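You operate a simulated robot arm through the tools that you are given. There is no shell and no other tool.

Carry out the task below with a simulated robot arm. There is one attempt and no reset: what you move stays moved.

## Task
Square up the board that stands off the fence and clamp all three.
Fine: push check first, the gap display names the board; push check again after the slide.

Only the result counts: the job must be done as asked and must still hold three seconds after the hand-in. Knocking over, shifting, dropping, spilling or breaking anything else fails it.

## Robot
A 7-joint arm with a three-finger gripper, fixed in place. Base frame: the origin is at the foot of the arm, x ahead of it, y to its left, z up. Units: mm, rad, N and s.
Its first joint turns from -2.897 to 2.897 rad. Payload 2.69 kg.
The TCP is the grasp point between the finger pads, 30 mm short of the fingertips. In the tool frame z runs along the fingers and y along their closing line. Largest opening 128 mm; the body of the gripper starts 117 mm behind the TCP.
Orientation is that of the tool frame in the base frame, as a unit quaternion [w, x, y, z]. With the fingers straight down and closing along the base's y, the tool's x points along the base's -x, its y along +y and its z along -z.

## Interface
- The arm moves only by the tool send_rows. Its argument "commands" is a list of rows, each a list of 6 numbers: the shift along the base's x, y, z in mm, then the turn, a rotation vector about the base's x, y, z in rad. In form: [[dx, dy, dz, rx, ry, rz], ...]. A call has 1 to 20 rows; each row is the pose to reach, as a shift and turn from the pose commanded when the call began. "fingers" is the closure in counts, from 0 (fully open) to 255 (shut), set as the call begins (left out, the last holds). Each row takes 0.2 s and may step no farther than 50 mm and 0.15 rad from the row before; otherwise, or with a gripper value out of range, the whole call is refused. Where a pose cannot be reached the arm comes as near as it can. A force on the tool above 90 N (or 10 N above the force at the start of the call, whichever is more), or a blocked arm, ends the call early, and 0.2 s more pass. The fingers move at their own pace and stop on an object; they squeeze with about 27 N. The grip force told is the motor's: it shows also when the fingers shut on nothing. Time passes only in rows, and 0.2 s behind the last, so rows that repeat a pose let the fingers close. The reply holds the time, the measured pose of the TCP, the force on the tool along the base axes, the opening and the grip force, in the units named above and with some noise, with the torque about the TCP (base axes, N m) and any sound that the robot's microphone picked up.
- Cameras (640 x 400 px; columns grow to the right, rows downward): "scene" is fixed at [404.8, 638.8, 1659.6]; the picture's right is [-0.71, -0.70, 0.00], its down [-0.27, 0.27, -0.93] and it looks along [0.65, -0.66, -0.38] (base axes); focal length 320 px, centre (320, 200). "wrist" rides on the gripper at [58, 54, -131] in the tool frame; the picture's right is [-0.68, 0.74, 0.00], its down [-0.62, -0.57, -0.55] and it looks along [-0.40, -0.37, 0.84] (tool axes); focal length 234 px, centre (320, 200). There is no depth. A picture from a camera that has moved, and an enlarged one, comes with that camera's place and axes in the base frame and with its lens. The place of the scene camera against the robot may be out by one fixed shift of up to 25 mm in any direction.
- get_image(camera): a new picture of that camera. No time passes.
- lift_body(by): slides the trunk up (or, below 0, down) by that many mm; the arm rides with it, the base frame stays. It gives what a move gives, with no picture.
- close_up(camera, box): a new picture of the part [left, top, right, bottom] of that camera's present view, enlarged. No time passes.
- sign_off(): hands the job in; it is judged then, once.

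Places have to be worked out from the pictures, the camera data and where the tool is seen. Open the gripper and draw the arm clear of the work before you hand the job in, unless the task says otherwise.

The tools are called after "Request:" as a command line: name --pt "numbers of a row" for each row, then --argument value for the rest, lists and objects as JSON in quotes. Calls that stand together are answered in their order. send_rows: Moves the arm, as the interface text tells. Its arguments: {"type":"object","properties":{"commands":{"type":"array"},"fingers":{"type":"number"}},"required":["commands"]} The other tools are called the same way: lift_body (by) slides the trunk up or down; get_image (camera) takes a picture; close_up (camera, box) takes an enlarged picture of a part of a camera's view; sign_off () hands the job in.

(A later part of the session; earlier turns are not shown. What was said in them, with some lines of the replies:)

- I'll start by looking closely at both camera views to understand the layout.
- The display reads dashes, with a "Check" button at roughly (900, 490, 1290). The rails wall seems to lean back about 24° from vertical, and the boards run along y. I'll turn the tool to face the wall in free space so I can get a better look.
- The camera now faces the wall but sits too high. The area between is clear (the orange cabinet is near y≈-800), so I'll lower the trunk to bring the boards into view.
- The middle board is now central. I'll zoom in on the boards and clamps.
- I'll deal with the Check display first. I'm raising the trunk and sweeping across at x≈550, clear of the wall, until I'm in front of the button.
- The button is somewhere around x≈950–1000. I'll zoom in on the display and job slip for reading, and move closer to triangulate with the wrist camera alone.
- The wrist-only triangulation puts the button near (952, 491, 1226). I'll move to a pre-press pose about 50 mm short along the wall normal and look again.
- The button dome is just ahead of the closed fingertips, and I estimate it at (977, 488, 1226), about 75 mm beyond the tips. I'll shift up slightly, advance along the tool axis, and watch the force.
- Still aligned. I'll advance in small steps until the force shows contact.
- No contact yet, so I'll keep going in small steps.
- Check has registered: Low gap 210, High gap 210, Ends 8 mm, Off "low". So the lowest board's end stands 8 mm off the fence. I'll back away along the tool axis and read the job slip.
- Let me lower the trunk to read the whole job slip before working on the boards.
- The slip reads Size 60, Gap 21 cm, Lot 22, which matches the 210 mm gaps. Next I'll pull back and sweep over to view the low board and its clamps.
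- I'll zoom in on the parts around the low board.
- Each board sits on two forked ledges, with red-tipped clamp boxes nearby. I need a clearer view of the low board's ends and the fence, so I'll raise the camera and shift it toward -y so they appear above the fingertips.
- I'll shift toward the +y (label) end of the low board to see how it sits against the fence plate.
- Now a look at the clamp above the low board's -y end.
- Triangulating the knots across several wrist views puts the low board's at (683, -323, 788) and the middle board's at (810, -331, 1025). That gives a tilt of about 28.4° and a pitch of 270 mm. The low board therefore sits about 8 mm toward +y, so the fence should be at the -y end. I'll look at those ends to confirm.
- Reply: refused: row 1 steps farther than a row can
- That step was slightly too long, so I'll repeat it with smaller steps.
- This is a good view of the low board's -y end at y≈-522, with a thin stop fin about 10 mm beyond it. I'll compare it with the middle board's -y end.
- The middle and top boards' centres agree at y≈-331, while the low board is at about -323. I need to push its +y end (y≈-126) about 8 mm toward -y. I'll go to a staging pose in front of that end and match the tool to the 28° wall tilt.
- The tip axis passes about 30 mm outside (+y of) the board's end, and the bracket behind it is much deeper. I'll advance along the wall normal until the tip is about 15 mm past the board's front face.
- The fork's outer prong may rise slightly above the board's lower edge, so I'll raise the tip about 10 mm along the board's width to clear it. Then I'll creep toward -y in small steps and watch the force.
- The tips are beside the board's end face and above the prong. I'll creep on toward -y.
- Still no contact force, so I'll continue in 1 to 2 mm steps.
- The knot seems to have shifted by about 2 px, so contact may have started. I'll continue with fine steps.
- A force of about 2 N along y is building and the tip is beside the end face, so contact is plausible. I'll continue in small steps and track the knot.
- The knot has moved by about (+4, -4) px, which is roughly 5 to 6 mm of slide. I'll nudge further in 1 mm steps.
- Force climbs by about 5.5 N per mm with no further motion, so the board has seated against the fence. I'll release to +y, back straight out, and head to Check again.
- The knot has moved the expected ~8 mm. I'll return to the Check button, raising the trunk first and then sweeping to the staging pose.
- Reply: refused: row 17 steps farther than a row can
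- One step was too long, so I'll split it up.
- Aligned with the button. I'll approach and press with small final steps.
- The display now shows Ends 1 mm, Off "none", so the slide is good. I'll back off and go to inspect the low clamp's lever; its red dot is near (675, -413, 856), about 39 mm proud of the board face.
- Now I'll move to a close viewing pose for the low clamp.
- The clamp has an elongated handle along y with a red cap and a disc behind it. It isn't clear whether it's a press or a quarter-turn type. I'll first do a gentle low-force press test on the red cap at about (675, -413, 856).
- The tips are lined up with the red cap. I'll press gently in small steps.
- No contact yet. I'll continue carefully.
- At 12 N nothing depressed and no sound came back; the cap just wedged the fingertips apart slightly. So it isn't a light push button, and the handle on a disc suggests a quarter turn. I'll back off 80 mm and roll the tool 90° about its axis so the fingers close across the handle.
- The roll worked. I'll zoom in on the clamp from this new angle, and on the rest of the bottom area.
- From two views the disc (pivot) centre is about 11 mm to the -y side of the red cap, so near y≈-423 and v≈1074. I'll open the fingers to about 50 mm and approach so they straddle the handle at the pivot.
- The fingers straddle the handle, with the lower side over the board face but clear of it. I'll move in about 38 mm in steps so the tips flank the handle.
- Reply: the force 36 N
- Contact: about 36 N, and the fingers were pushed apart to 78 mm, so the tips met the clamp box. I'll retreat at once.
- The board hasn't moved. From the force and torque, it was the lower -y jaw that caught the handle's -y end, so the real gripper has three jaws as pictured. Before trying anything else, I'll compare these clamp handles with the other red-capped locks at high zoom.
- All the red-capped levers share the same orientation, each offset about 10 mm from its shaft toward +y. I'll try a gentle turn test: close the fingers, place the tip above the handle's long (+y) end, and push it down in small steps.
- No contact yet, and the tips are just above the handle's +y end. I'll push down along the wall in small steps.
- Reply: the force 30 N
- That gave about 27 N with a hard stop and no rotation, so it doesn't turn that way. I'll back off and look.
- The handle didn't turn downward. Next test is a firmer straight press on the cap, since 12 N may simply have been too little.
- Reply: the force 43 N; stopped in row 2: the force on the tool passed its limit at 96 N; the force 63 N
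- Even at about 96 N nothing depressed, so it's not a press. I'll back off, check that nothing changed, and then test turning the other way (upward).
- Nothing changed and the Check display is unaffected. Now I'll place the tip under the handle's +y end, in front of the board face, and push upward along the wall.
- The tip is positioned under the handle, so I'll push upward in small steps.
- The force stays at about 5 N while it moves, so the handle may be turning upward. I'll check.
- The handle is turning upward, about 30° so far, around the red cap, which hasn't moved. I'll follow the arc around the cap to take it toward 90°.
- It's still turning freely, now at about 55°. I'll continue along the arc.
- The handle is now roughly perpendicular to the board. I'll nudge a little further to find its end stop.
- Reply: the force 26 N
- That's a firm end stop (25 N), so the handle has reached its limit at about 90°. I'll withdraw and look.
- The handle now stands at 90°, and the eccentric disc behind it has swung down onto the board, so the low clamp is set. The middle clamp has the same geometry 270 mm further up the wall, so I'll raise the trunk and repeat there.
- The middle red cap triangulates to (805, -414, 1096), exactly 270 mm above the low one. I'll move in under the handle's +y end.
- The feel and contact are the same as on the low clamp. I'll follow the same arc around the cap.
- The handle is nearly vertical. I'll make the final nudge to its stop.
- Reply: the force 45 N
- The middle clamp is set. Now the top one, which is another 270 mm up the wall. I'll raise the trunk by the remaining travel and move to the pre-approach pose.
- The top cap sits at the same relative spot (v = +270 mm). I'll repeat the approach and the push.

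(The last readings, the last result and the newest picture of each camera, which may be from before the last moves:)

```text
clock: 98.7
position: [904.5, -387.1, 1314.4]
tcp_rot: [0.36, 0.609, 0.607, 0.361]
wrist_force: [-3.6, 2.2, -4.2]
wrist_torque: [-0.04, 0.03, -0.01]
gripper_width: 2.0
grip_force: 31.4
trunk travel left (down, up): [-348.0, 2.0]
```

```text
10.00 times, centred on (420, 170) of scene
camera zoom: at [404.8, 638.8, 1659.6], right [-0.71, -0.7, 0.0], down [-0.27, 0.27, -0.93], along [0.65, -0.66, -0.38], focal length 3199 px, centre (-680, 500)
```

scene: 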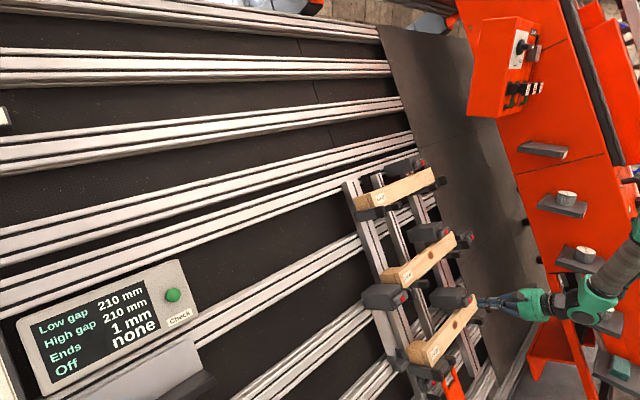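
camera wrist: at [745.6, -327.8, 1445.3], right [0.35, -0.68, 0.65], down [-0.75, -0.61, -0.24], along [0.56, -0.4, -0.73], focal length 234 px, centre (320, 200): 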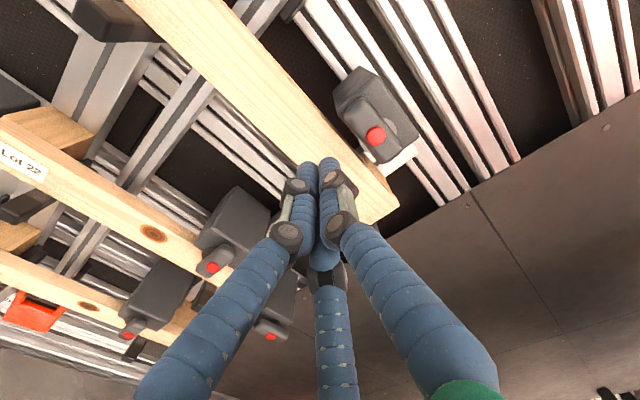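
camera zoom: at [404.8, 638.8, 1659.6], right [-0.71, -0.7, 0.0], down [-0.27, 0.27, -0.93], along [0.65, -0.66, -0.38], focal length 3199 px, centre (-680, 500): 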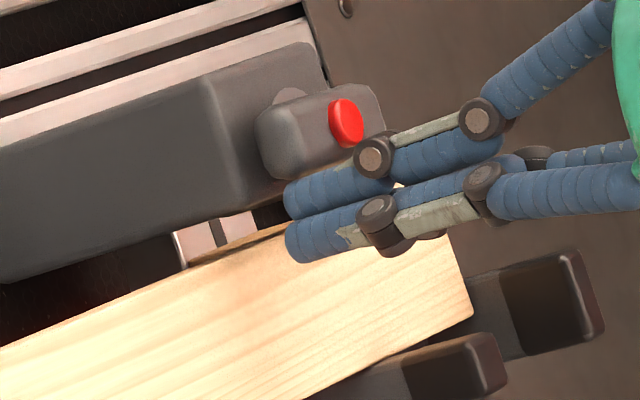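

Same light contact. I'll follow the arc.

Request:
send_rows --pt "1.8 2.2 3.2 0 0 0" --pt "3.5 4.4 6.5 0 0 0" --pt "5.6 6.6 10.4 0 0 0" --pt "7.7 8.7 14.3 0 0 0" --pt "10 9.8 18.5 0 0 0" --pt "12.3 10.5 22.8 0 0 0" --pt "14.6 10.2 27 0 0 0" --pt "17 9.7 31.4 0 0 0"

Request:
send_rows --pt "2.1 -1.5 4 0 0 0" --pt "4.3 -3.2 8.1 0 0 0" --pt "6.9 -6.6 13 0 0 0" --pt "8.2 -8.7 15.2 0 0 0"

Request:
close_up --camera "scene" --box '[395, 150, 445, 190]'

```text
clock: 100.5
position: [923.0, -377.3, 1345.6]
tcp_rot: [0.362, 0.608, 0.607, 0.361]
wrist_force: [0.4, 0.6, -0.2]
wrist_torque: [0.02, 0.01, 0.01]
gripper_width: 2.1
grip_force: 31.2
trunk travel left (down, up): [-348.0, 2.0]
```

```text
clock: 101.5
position: [928.9, -385.0, 1359.4]
tcp_rot: [0.361, 0.608, 0.607, 0.362]
wrist_force: [-2.5, 6.4, -0.7]
wrist_torque: [0.07, 0.1, 0.05]
gripper_width: 2.1
grip_force: 31.1
trunk travel left (down, up): [-348.0, 2.0]
```

```text
10.00 times, centred on (420, 170) of scene
camera zoom: at [404.8, 638.8, 1659.6], right [-0.71, -0.7, 0.0], down [-0.27, 0.27, -0.93], along [0.65, -0.66, -0.38], focal length 3199 px, centre (-680, 500)
```

zoom: 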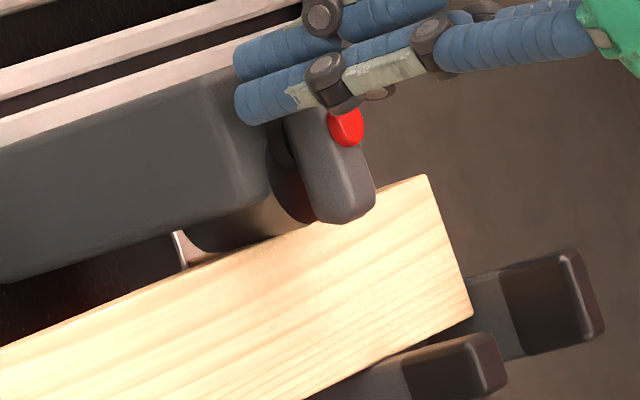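

The cam is down on the top board. I'll do the final nudge to the stop and then withdraw.

Request:
send_rows --pt "0.5 -2 1 0 0 0" --pt "0.9 -3.5 1.6 0 0 0" --pt "0.9 -3.5 1.6 0 0 0"

Request:
send_rows --pt "0 6 0 0 0 0" --pt "-15 10 8 0 0 0" --pt "-45 10 24 0 0 0" --pt "-80 12 42 0 0 0" --pt "-120 15 50 0 0 0" --pt "-165 20 50 0 0 0" --pt "-165 20 50 0 0 0"

Request:
close_up --camera "scene" --box '[395, 150, 445, 190]'

Request:
close_up --camera "scene" --box '[340, 150, 500, 400]'

Request:
get_image --camera "wrist"

```text
clock: 102.3
position: [930.2, -384.3, 1360.8]
tcp_rot: [0.36, 0.608, 0.608, 0.361]
wrist_force: [-12.8, 37.9, -11.7]
wrist_torque: [0.69, 0.35, 0.3]
gripper_width: 1.8
grip_force: 31.4
trunk travel left (down, up): [-348.0, 2.0]
```

```text
clock: 103.9
position: [769.1, -368.0, 1410.8]
tcp_rot: [0.362, 0.609, 0.606, 0.362]
wrist_force: [-0.5, 0.5, 0.0]
wrist_torque: [-0.01, 0.0, 0.02]
gripper_width: 2.1
grip_force: 30.9
trunk travel left (down, up): [-348.0, 2.0]
```

```text
10.00 times, centred on (420, 170) of scene
camera zoom: at [404.8, 638.8, 1659.6], right [-0.71, -0.7, 0.0], down [-0.27, 0.27, -0.93], along [0.65, -0.66, -0.38], focal length 3199 px, centre (-680, 500)
```

zoom: 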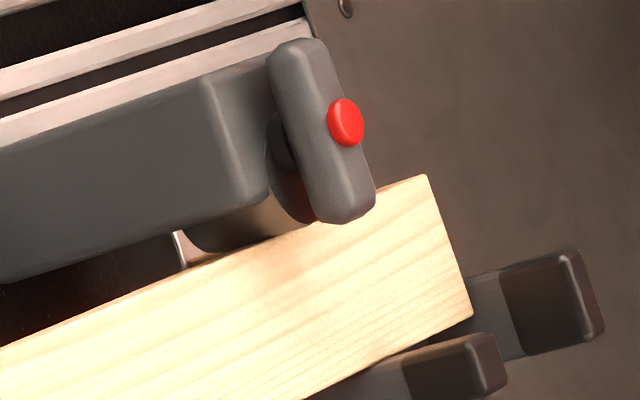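

```text
1.60 times, centred on (420, 275) of scene
camera zoom: at [404.8, 638.8, 1659.6], right [-0.71, -0.7, 0.0], down [-0.27, 0.27, -0.93], along [0.65, -0.66, -0.38], focal length 512 px, centre (160, 80)
```

zoom: 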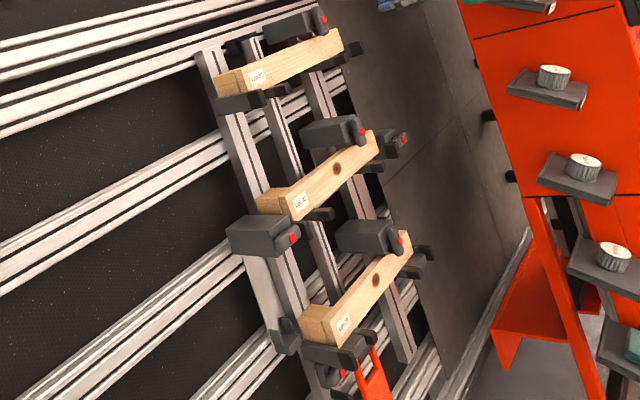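

```text
taken
camera wrist: at [678.2, -309.9, 1521.9], right [0.35, -0.68, 0.65], down [-0.75, -0.61, -0.24], along [0.56, -0.4, -0.73], focal length 234 px, centre (320, 200)
```

wrist: 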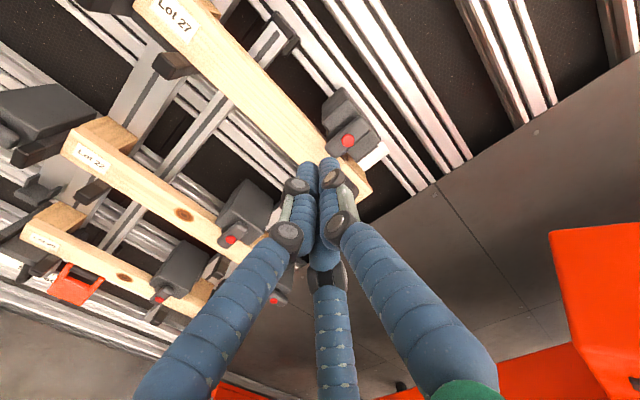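

All three handles are at their stops with the cams on the boards. I'll compare the board positions closely before finishing.

Request:
close_up --camera "scene" --box '[360, 270, 500, 400]'

Request:
close_up --camera "scene" --box '[430, 280, 480, 320]'

Request:
close_up --camera "scene" --box '[350, 215, 490, 310]'

```text
3.08 times, centred on (430, 335) of scene
camera zoom: at [404.8, 638.8, 1659.6], right [-0.71, -0.7, 0.0], down [-0.27, 0.27, -0.93], along [0.65, -0.66, -0.38], focal length 984 px, centre (-18, -215)
```

zoom: 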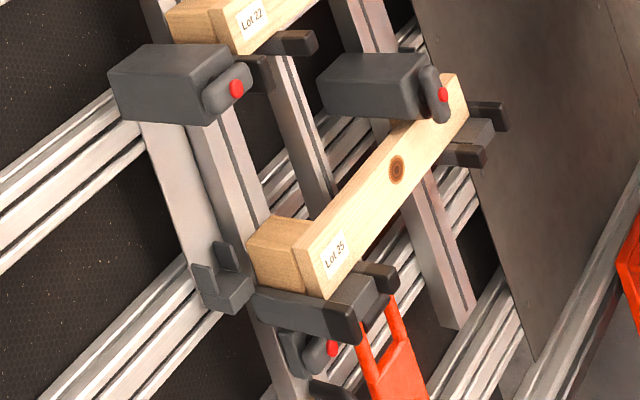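

```text
10.00 times, centred on (455, 300) of scene
camera zoom: at [404.8, 638.8, 1659.6], right [-0.71, -0.7, 0.0], down [-0.27, 0.27, -0.93], along [0.65, -0.66, -0.38], focal length 3199 px, centre (-1030, -800)
```

zoom: 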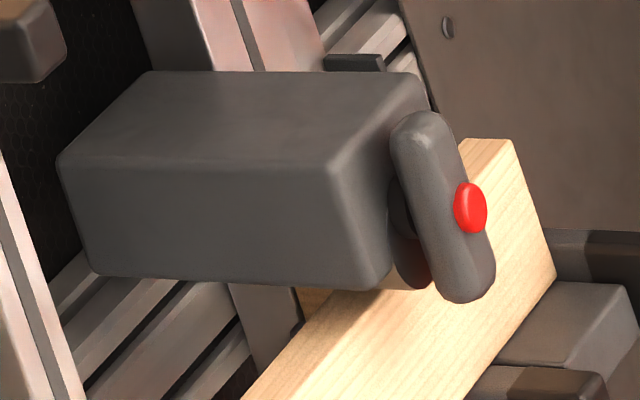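

```text
4.21 times, centred on (420, 262) of scene
camera zoom: at [404.8, 638.8, 1659.6], right [-0.71, -0.7, 0.0], down [-0.27, 0.27, -0.93], along [0.65, -0.66, -0.38], focal length 1347 px, centre (-101, -63)
```

zoom: 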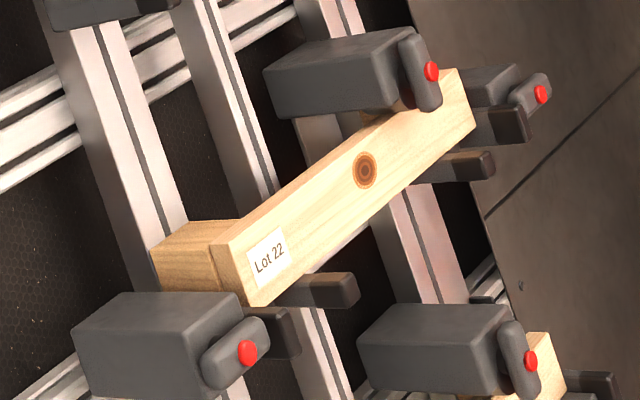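

The boards are unchanged and all three levers are parallel at their stops. I'll draw the arm clear, open the gripper, and do a last overall check.

Request:
send_rows --pt "-45 5 5 0 0 0" --pt "-90 10 10 0 0 0" --pt "-135 20 15 0 0 0" --pt "-180 30 20 0 0 0" --pt "-220 40 25 0 0 0" --pt "-220 40 25 0 0 0" --fingers 255

Request:
send_rows --pt "0 0 0 0 0 0" --pt "0 0 0 0 0 0" --pt "0 0 0 0 0 0" --fingers 0

Request:
get_image --camera "scene"

Request:
get_image --camera "wrist"

```text
clock: 105.3
position: [546.4, -329.2, 1441.9]
tcp_rot: [0.363, 0.608, 0.606, 0.363]
wrist_force: [-1.6, -0.1, 0.1]
wrist_torque: [-0.04, 0.0, -0.03]
gripper_width: 2.1
grip_force: 31.6
trunk travel left (down, up): [-348.0, 2.0]
```

```text
clock: 106.1
position: [547.0, -329.2, 1442.1]
tcp_rot: [0.362, 0.608, 0.606, 0.361]
wrist_force: [0.5, -0.5, 1.0]
wrist_torque: [0.03, 0.03, -0.02]
gripper_width: 128.0
grip_force: 0.2
trunk travel left (down, up): [-348.0, 2.0]
```

```text
taken
```

scene: 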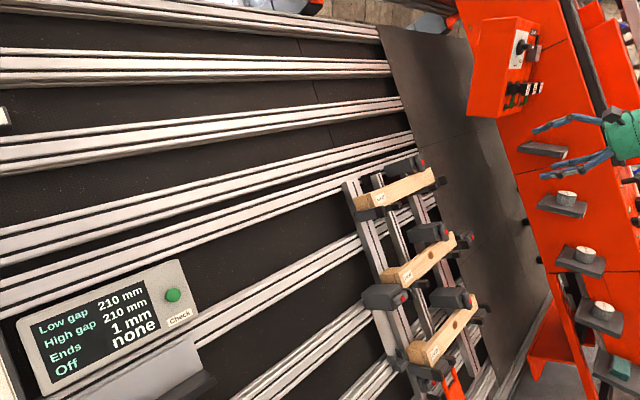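

```text
taken
camera wrist: at [456.5, -270.4, 1551.2], right [0.35, -0.68, 0.65], down [-0.75, -0.61, -0.24], along [0.56, -0.4, -0.73], focal length 234 px, centre (320, 200)
```

wrist: 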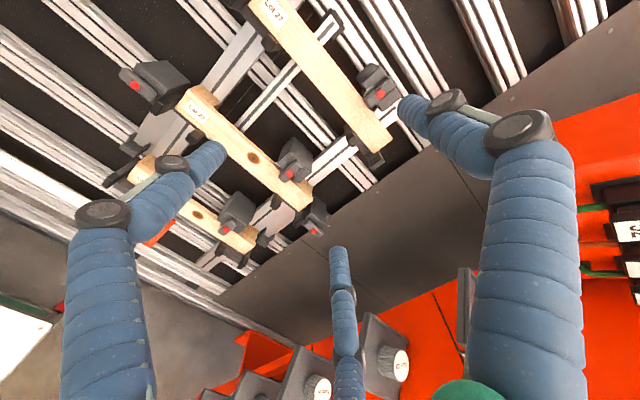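

The low board is against the fence (Check reads Ends 1 mm, Off none) and all three clamps are turned to their stops. The gripper is open and the arm is clear, so I'm handing the job in.

Request:
sign_off

```text
The job is handed in.
```

The low board is back against the fence and all three boards are clamped. The job is handed in, but I haven't seen a verdict.

- **First check:** the display read both gaps at 210 mm, Ends 8 mm, and Off "low", so the lowest board (Lot 25) was the one standing off.
- **Slide:** I pushed the low board from its label end until it stopped firmly against the fence.
- **Second check:** the display then read gaps still 210 mm, Ends 1 mm, and Off "none".
- **Clamps:** I turned each board's handle a quarter turn up to its stop. In the pictures the cam behind each handle has swung down onto its board.

While working out how the clamps operate, I pressed the low clamp's red cap up to the arm's force limit (about 96 N). I also bumped and pushed that handle a few times, at up to about 36 N. Nothing moved, and the pictures show the low and middle boards in the same place after clamping. I did not press Check again once the clamps were on.
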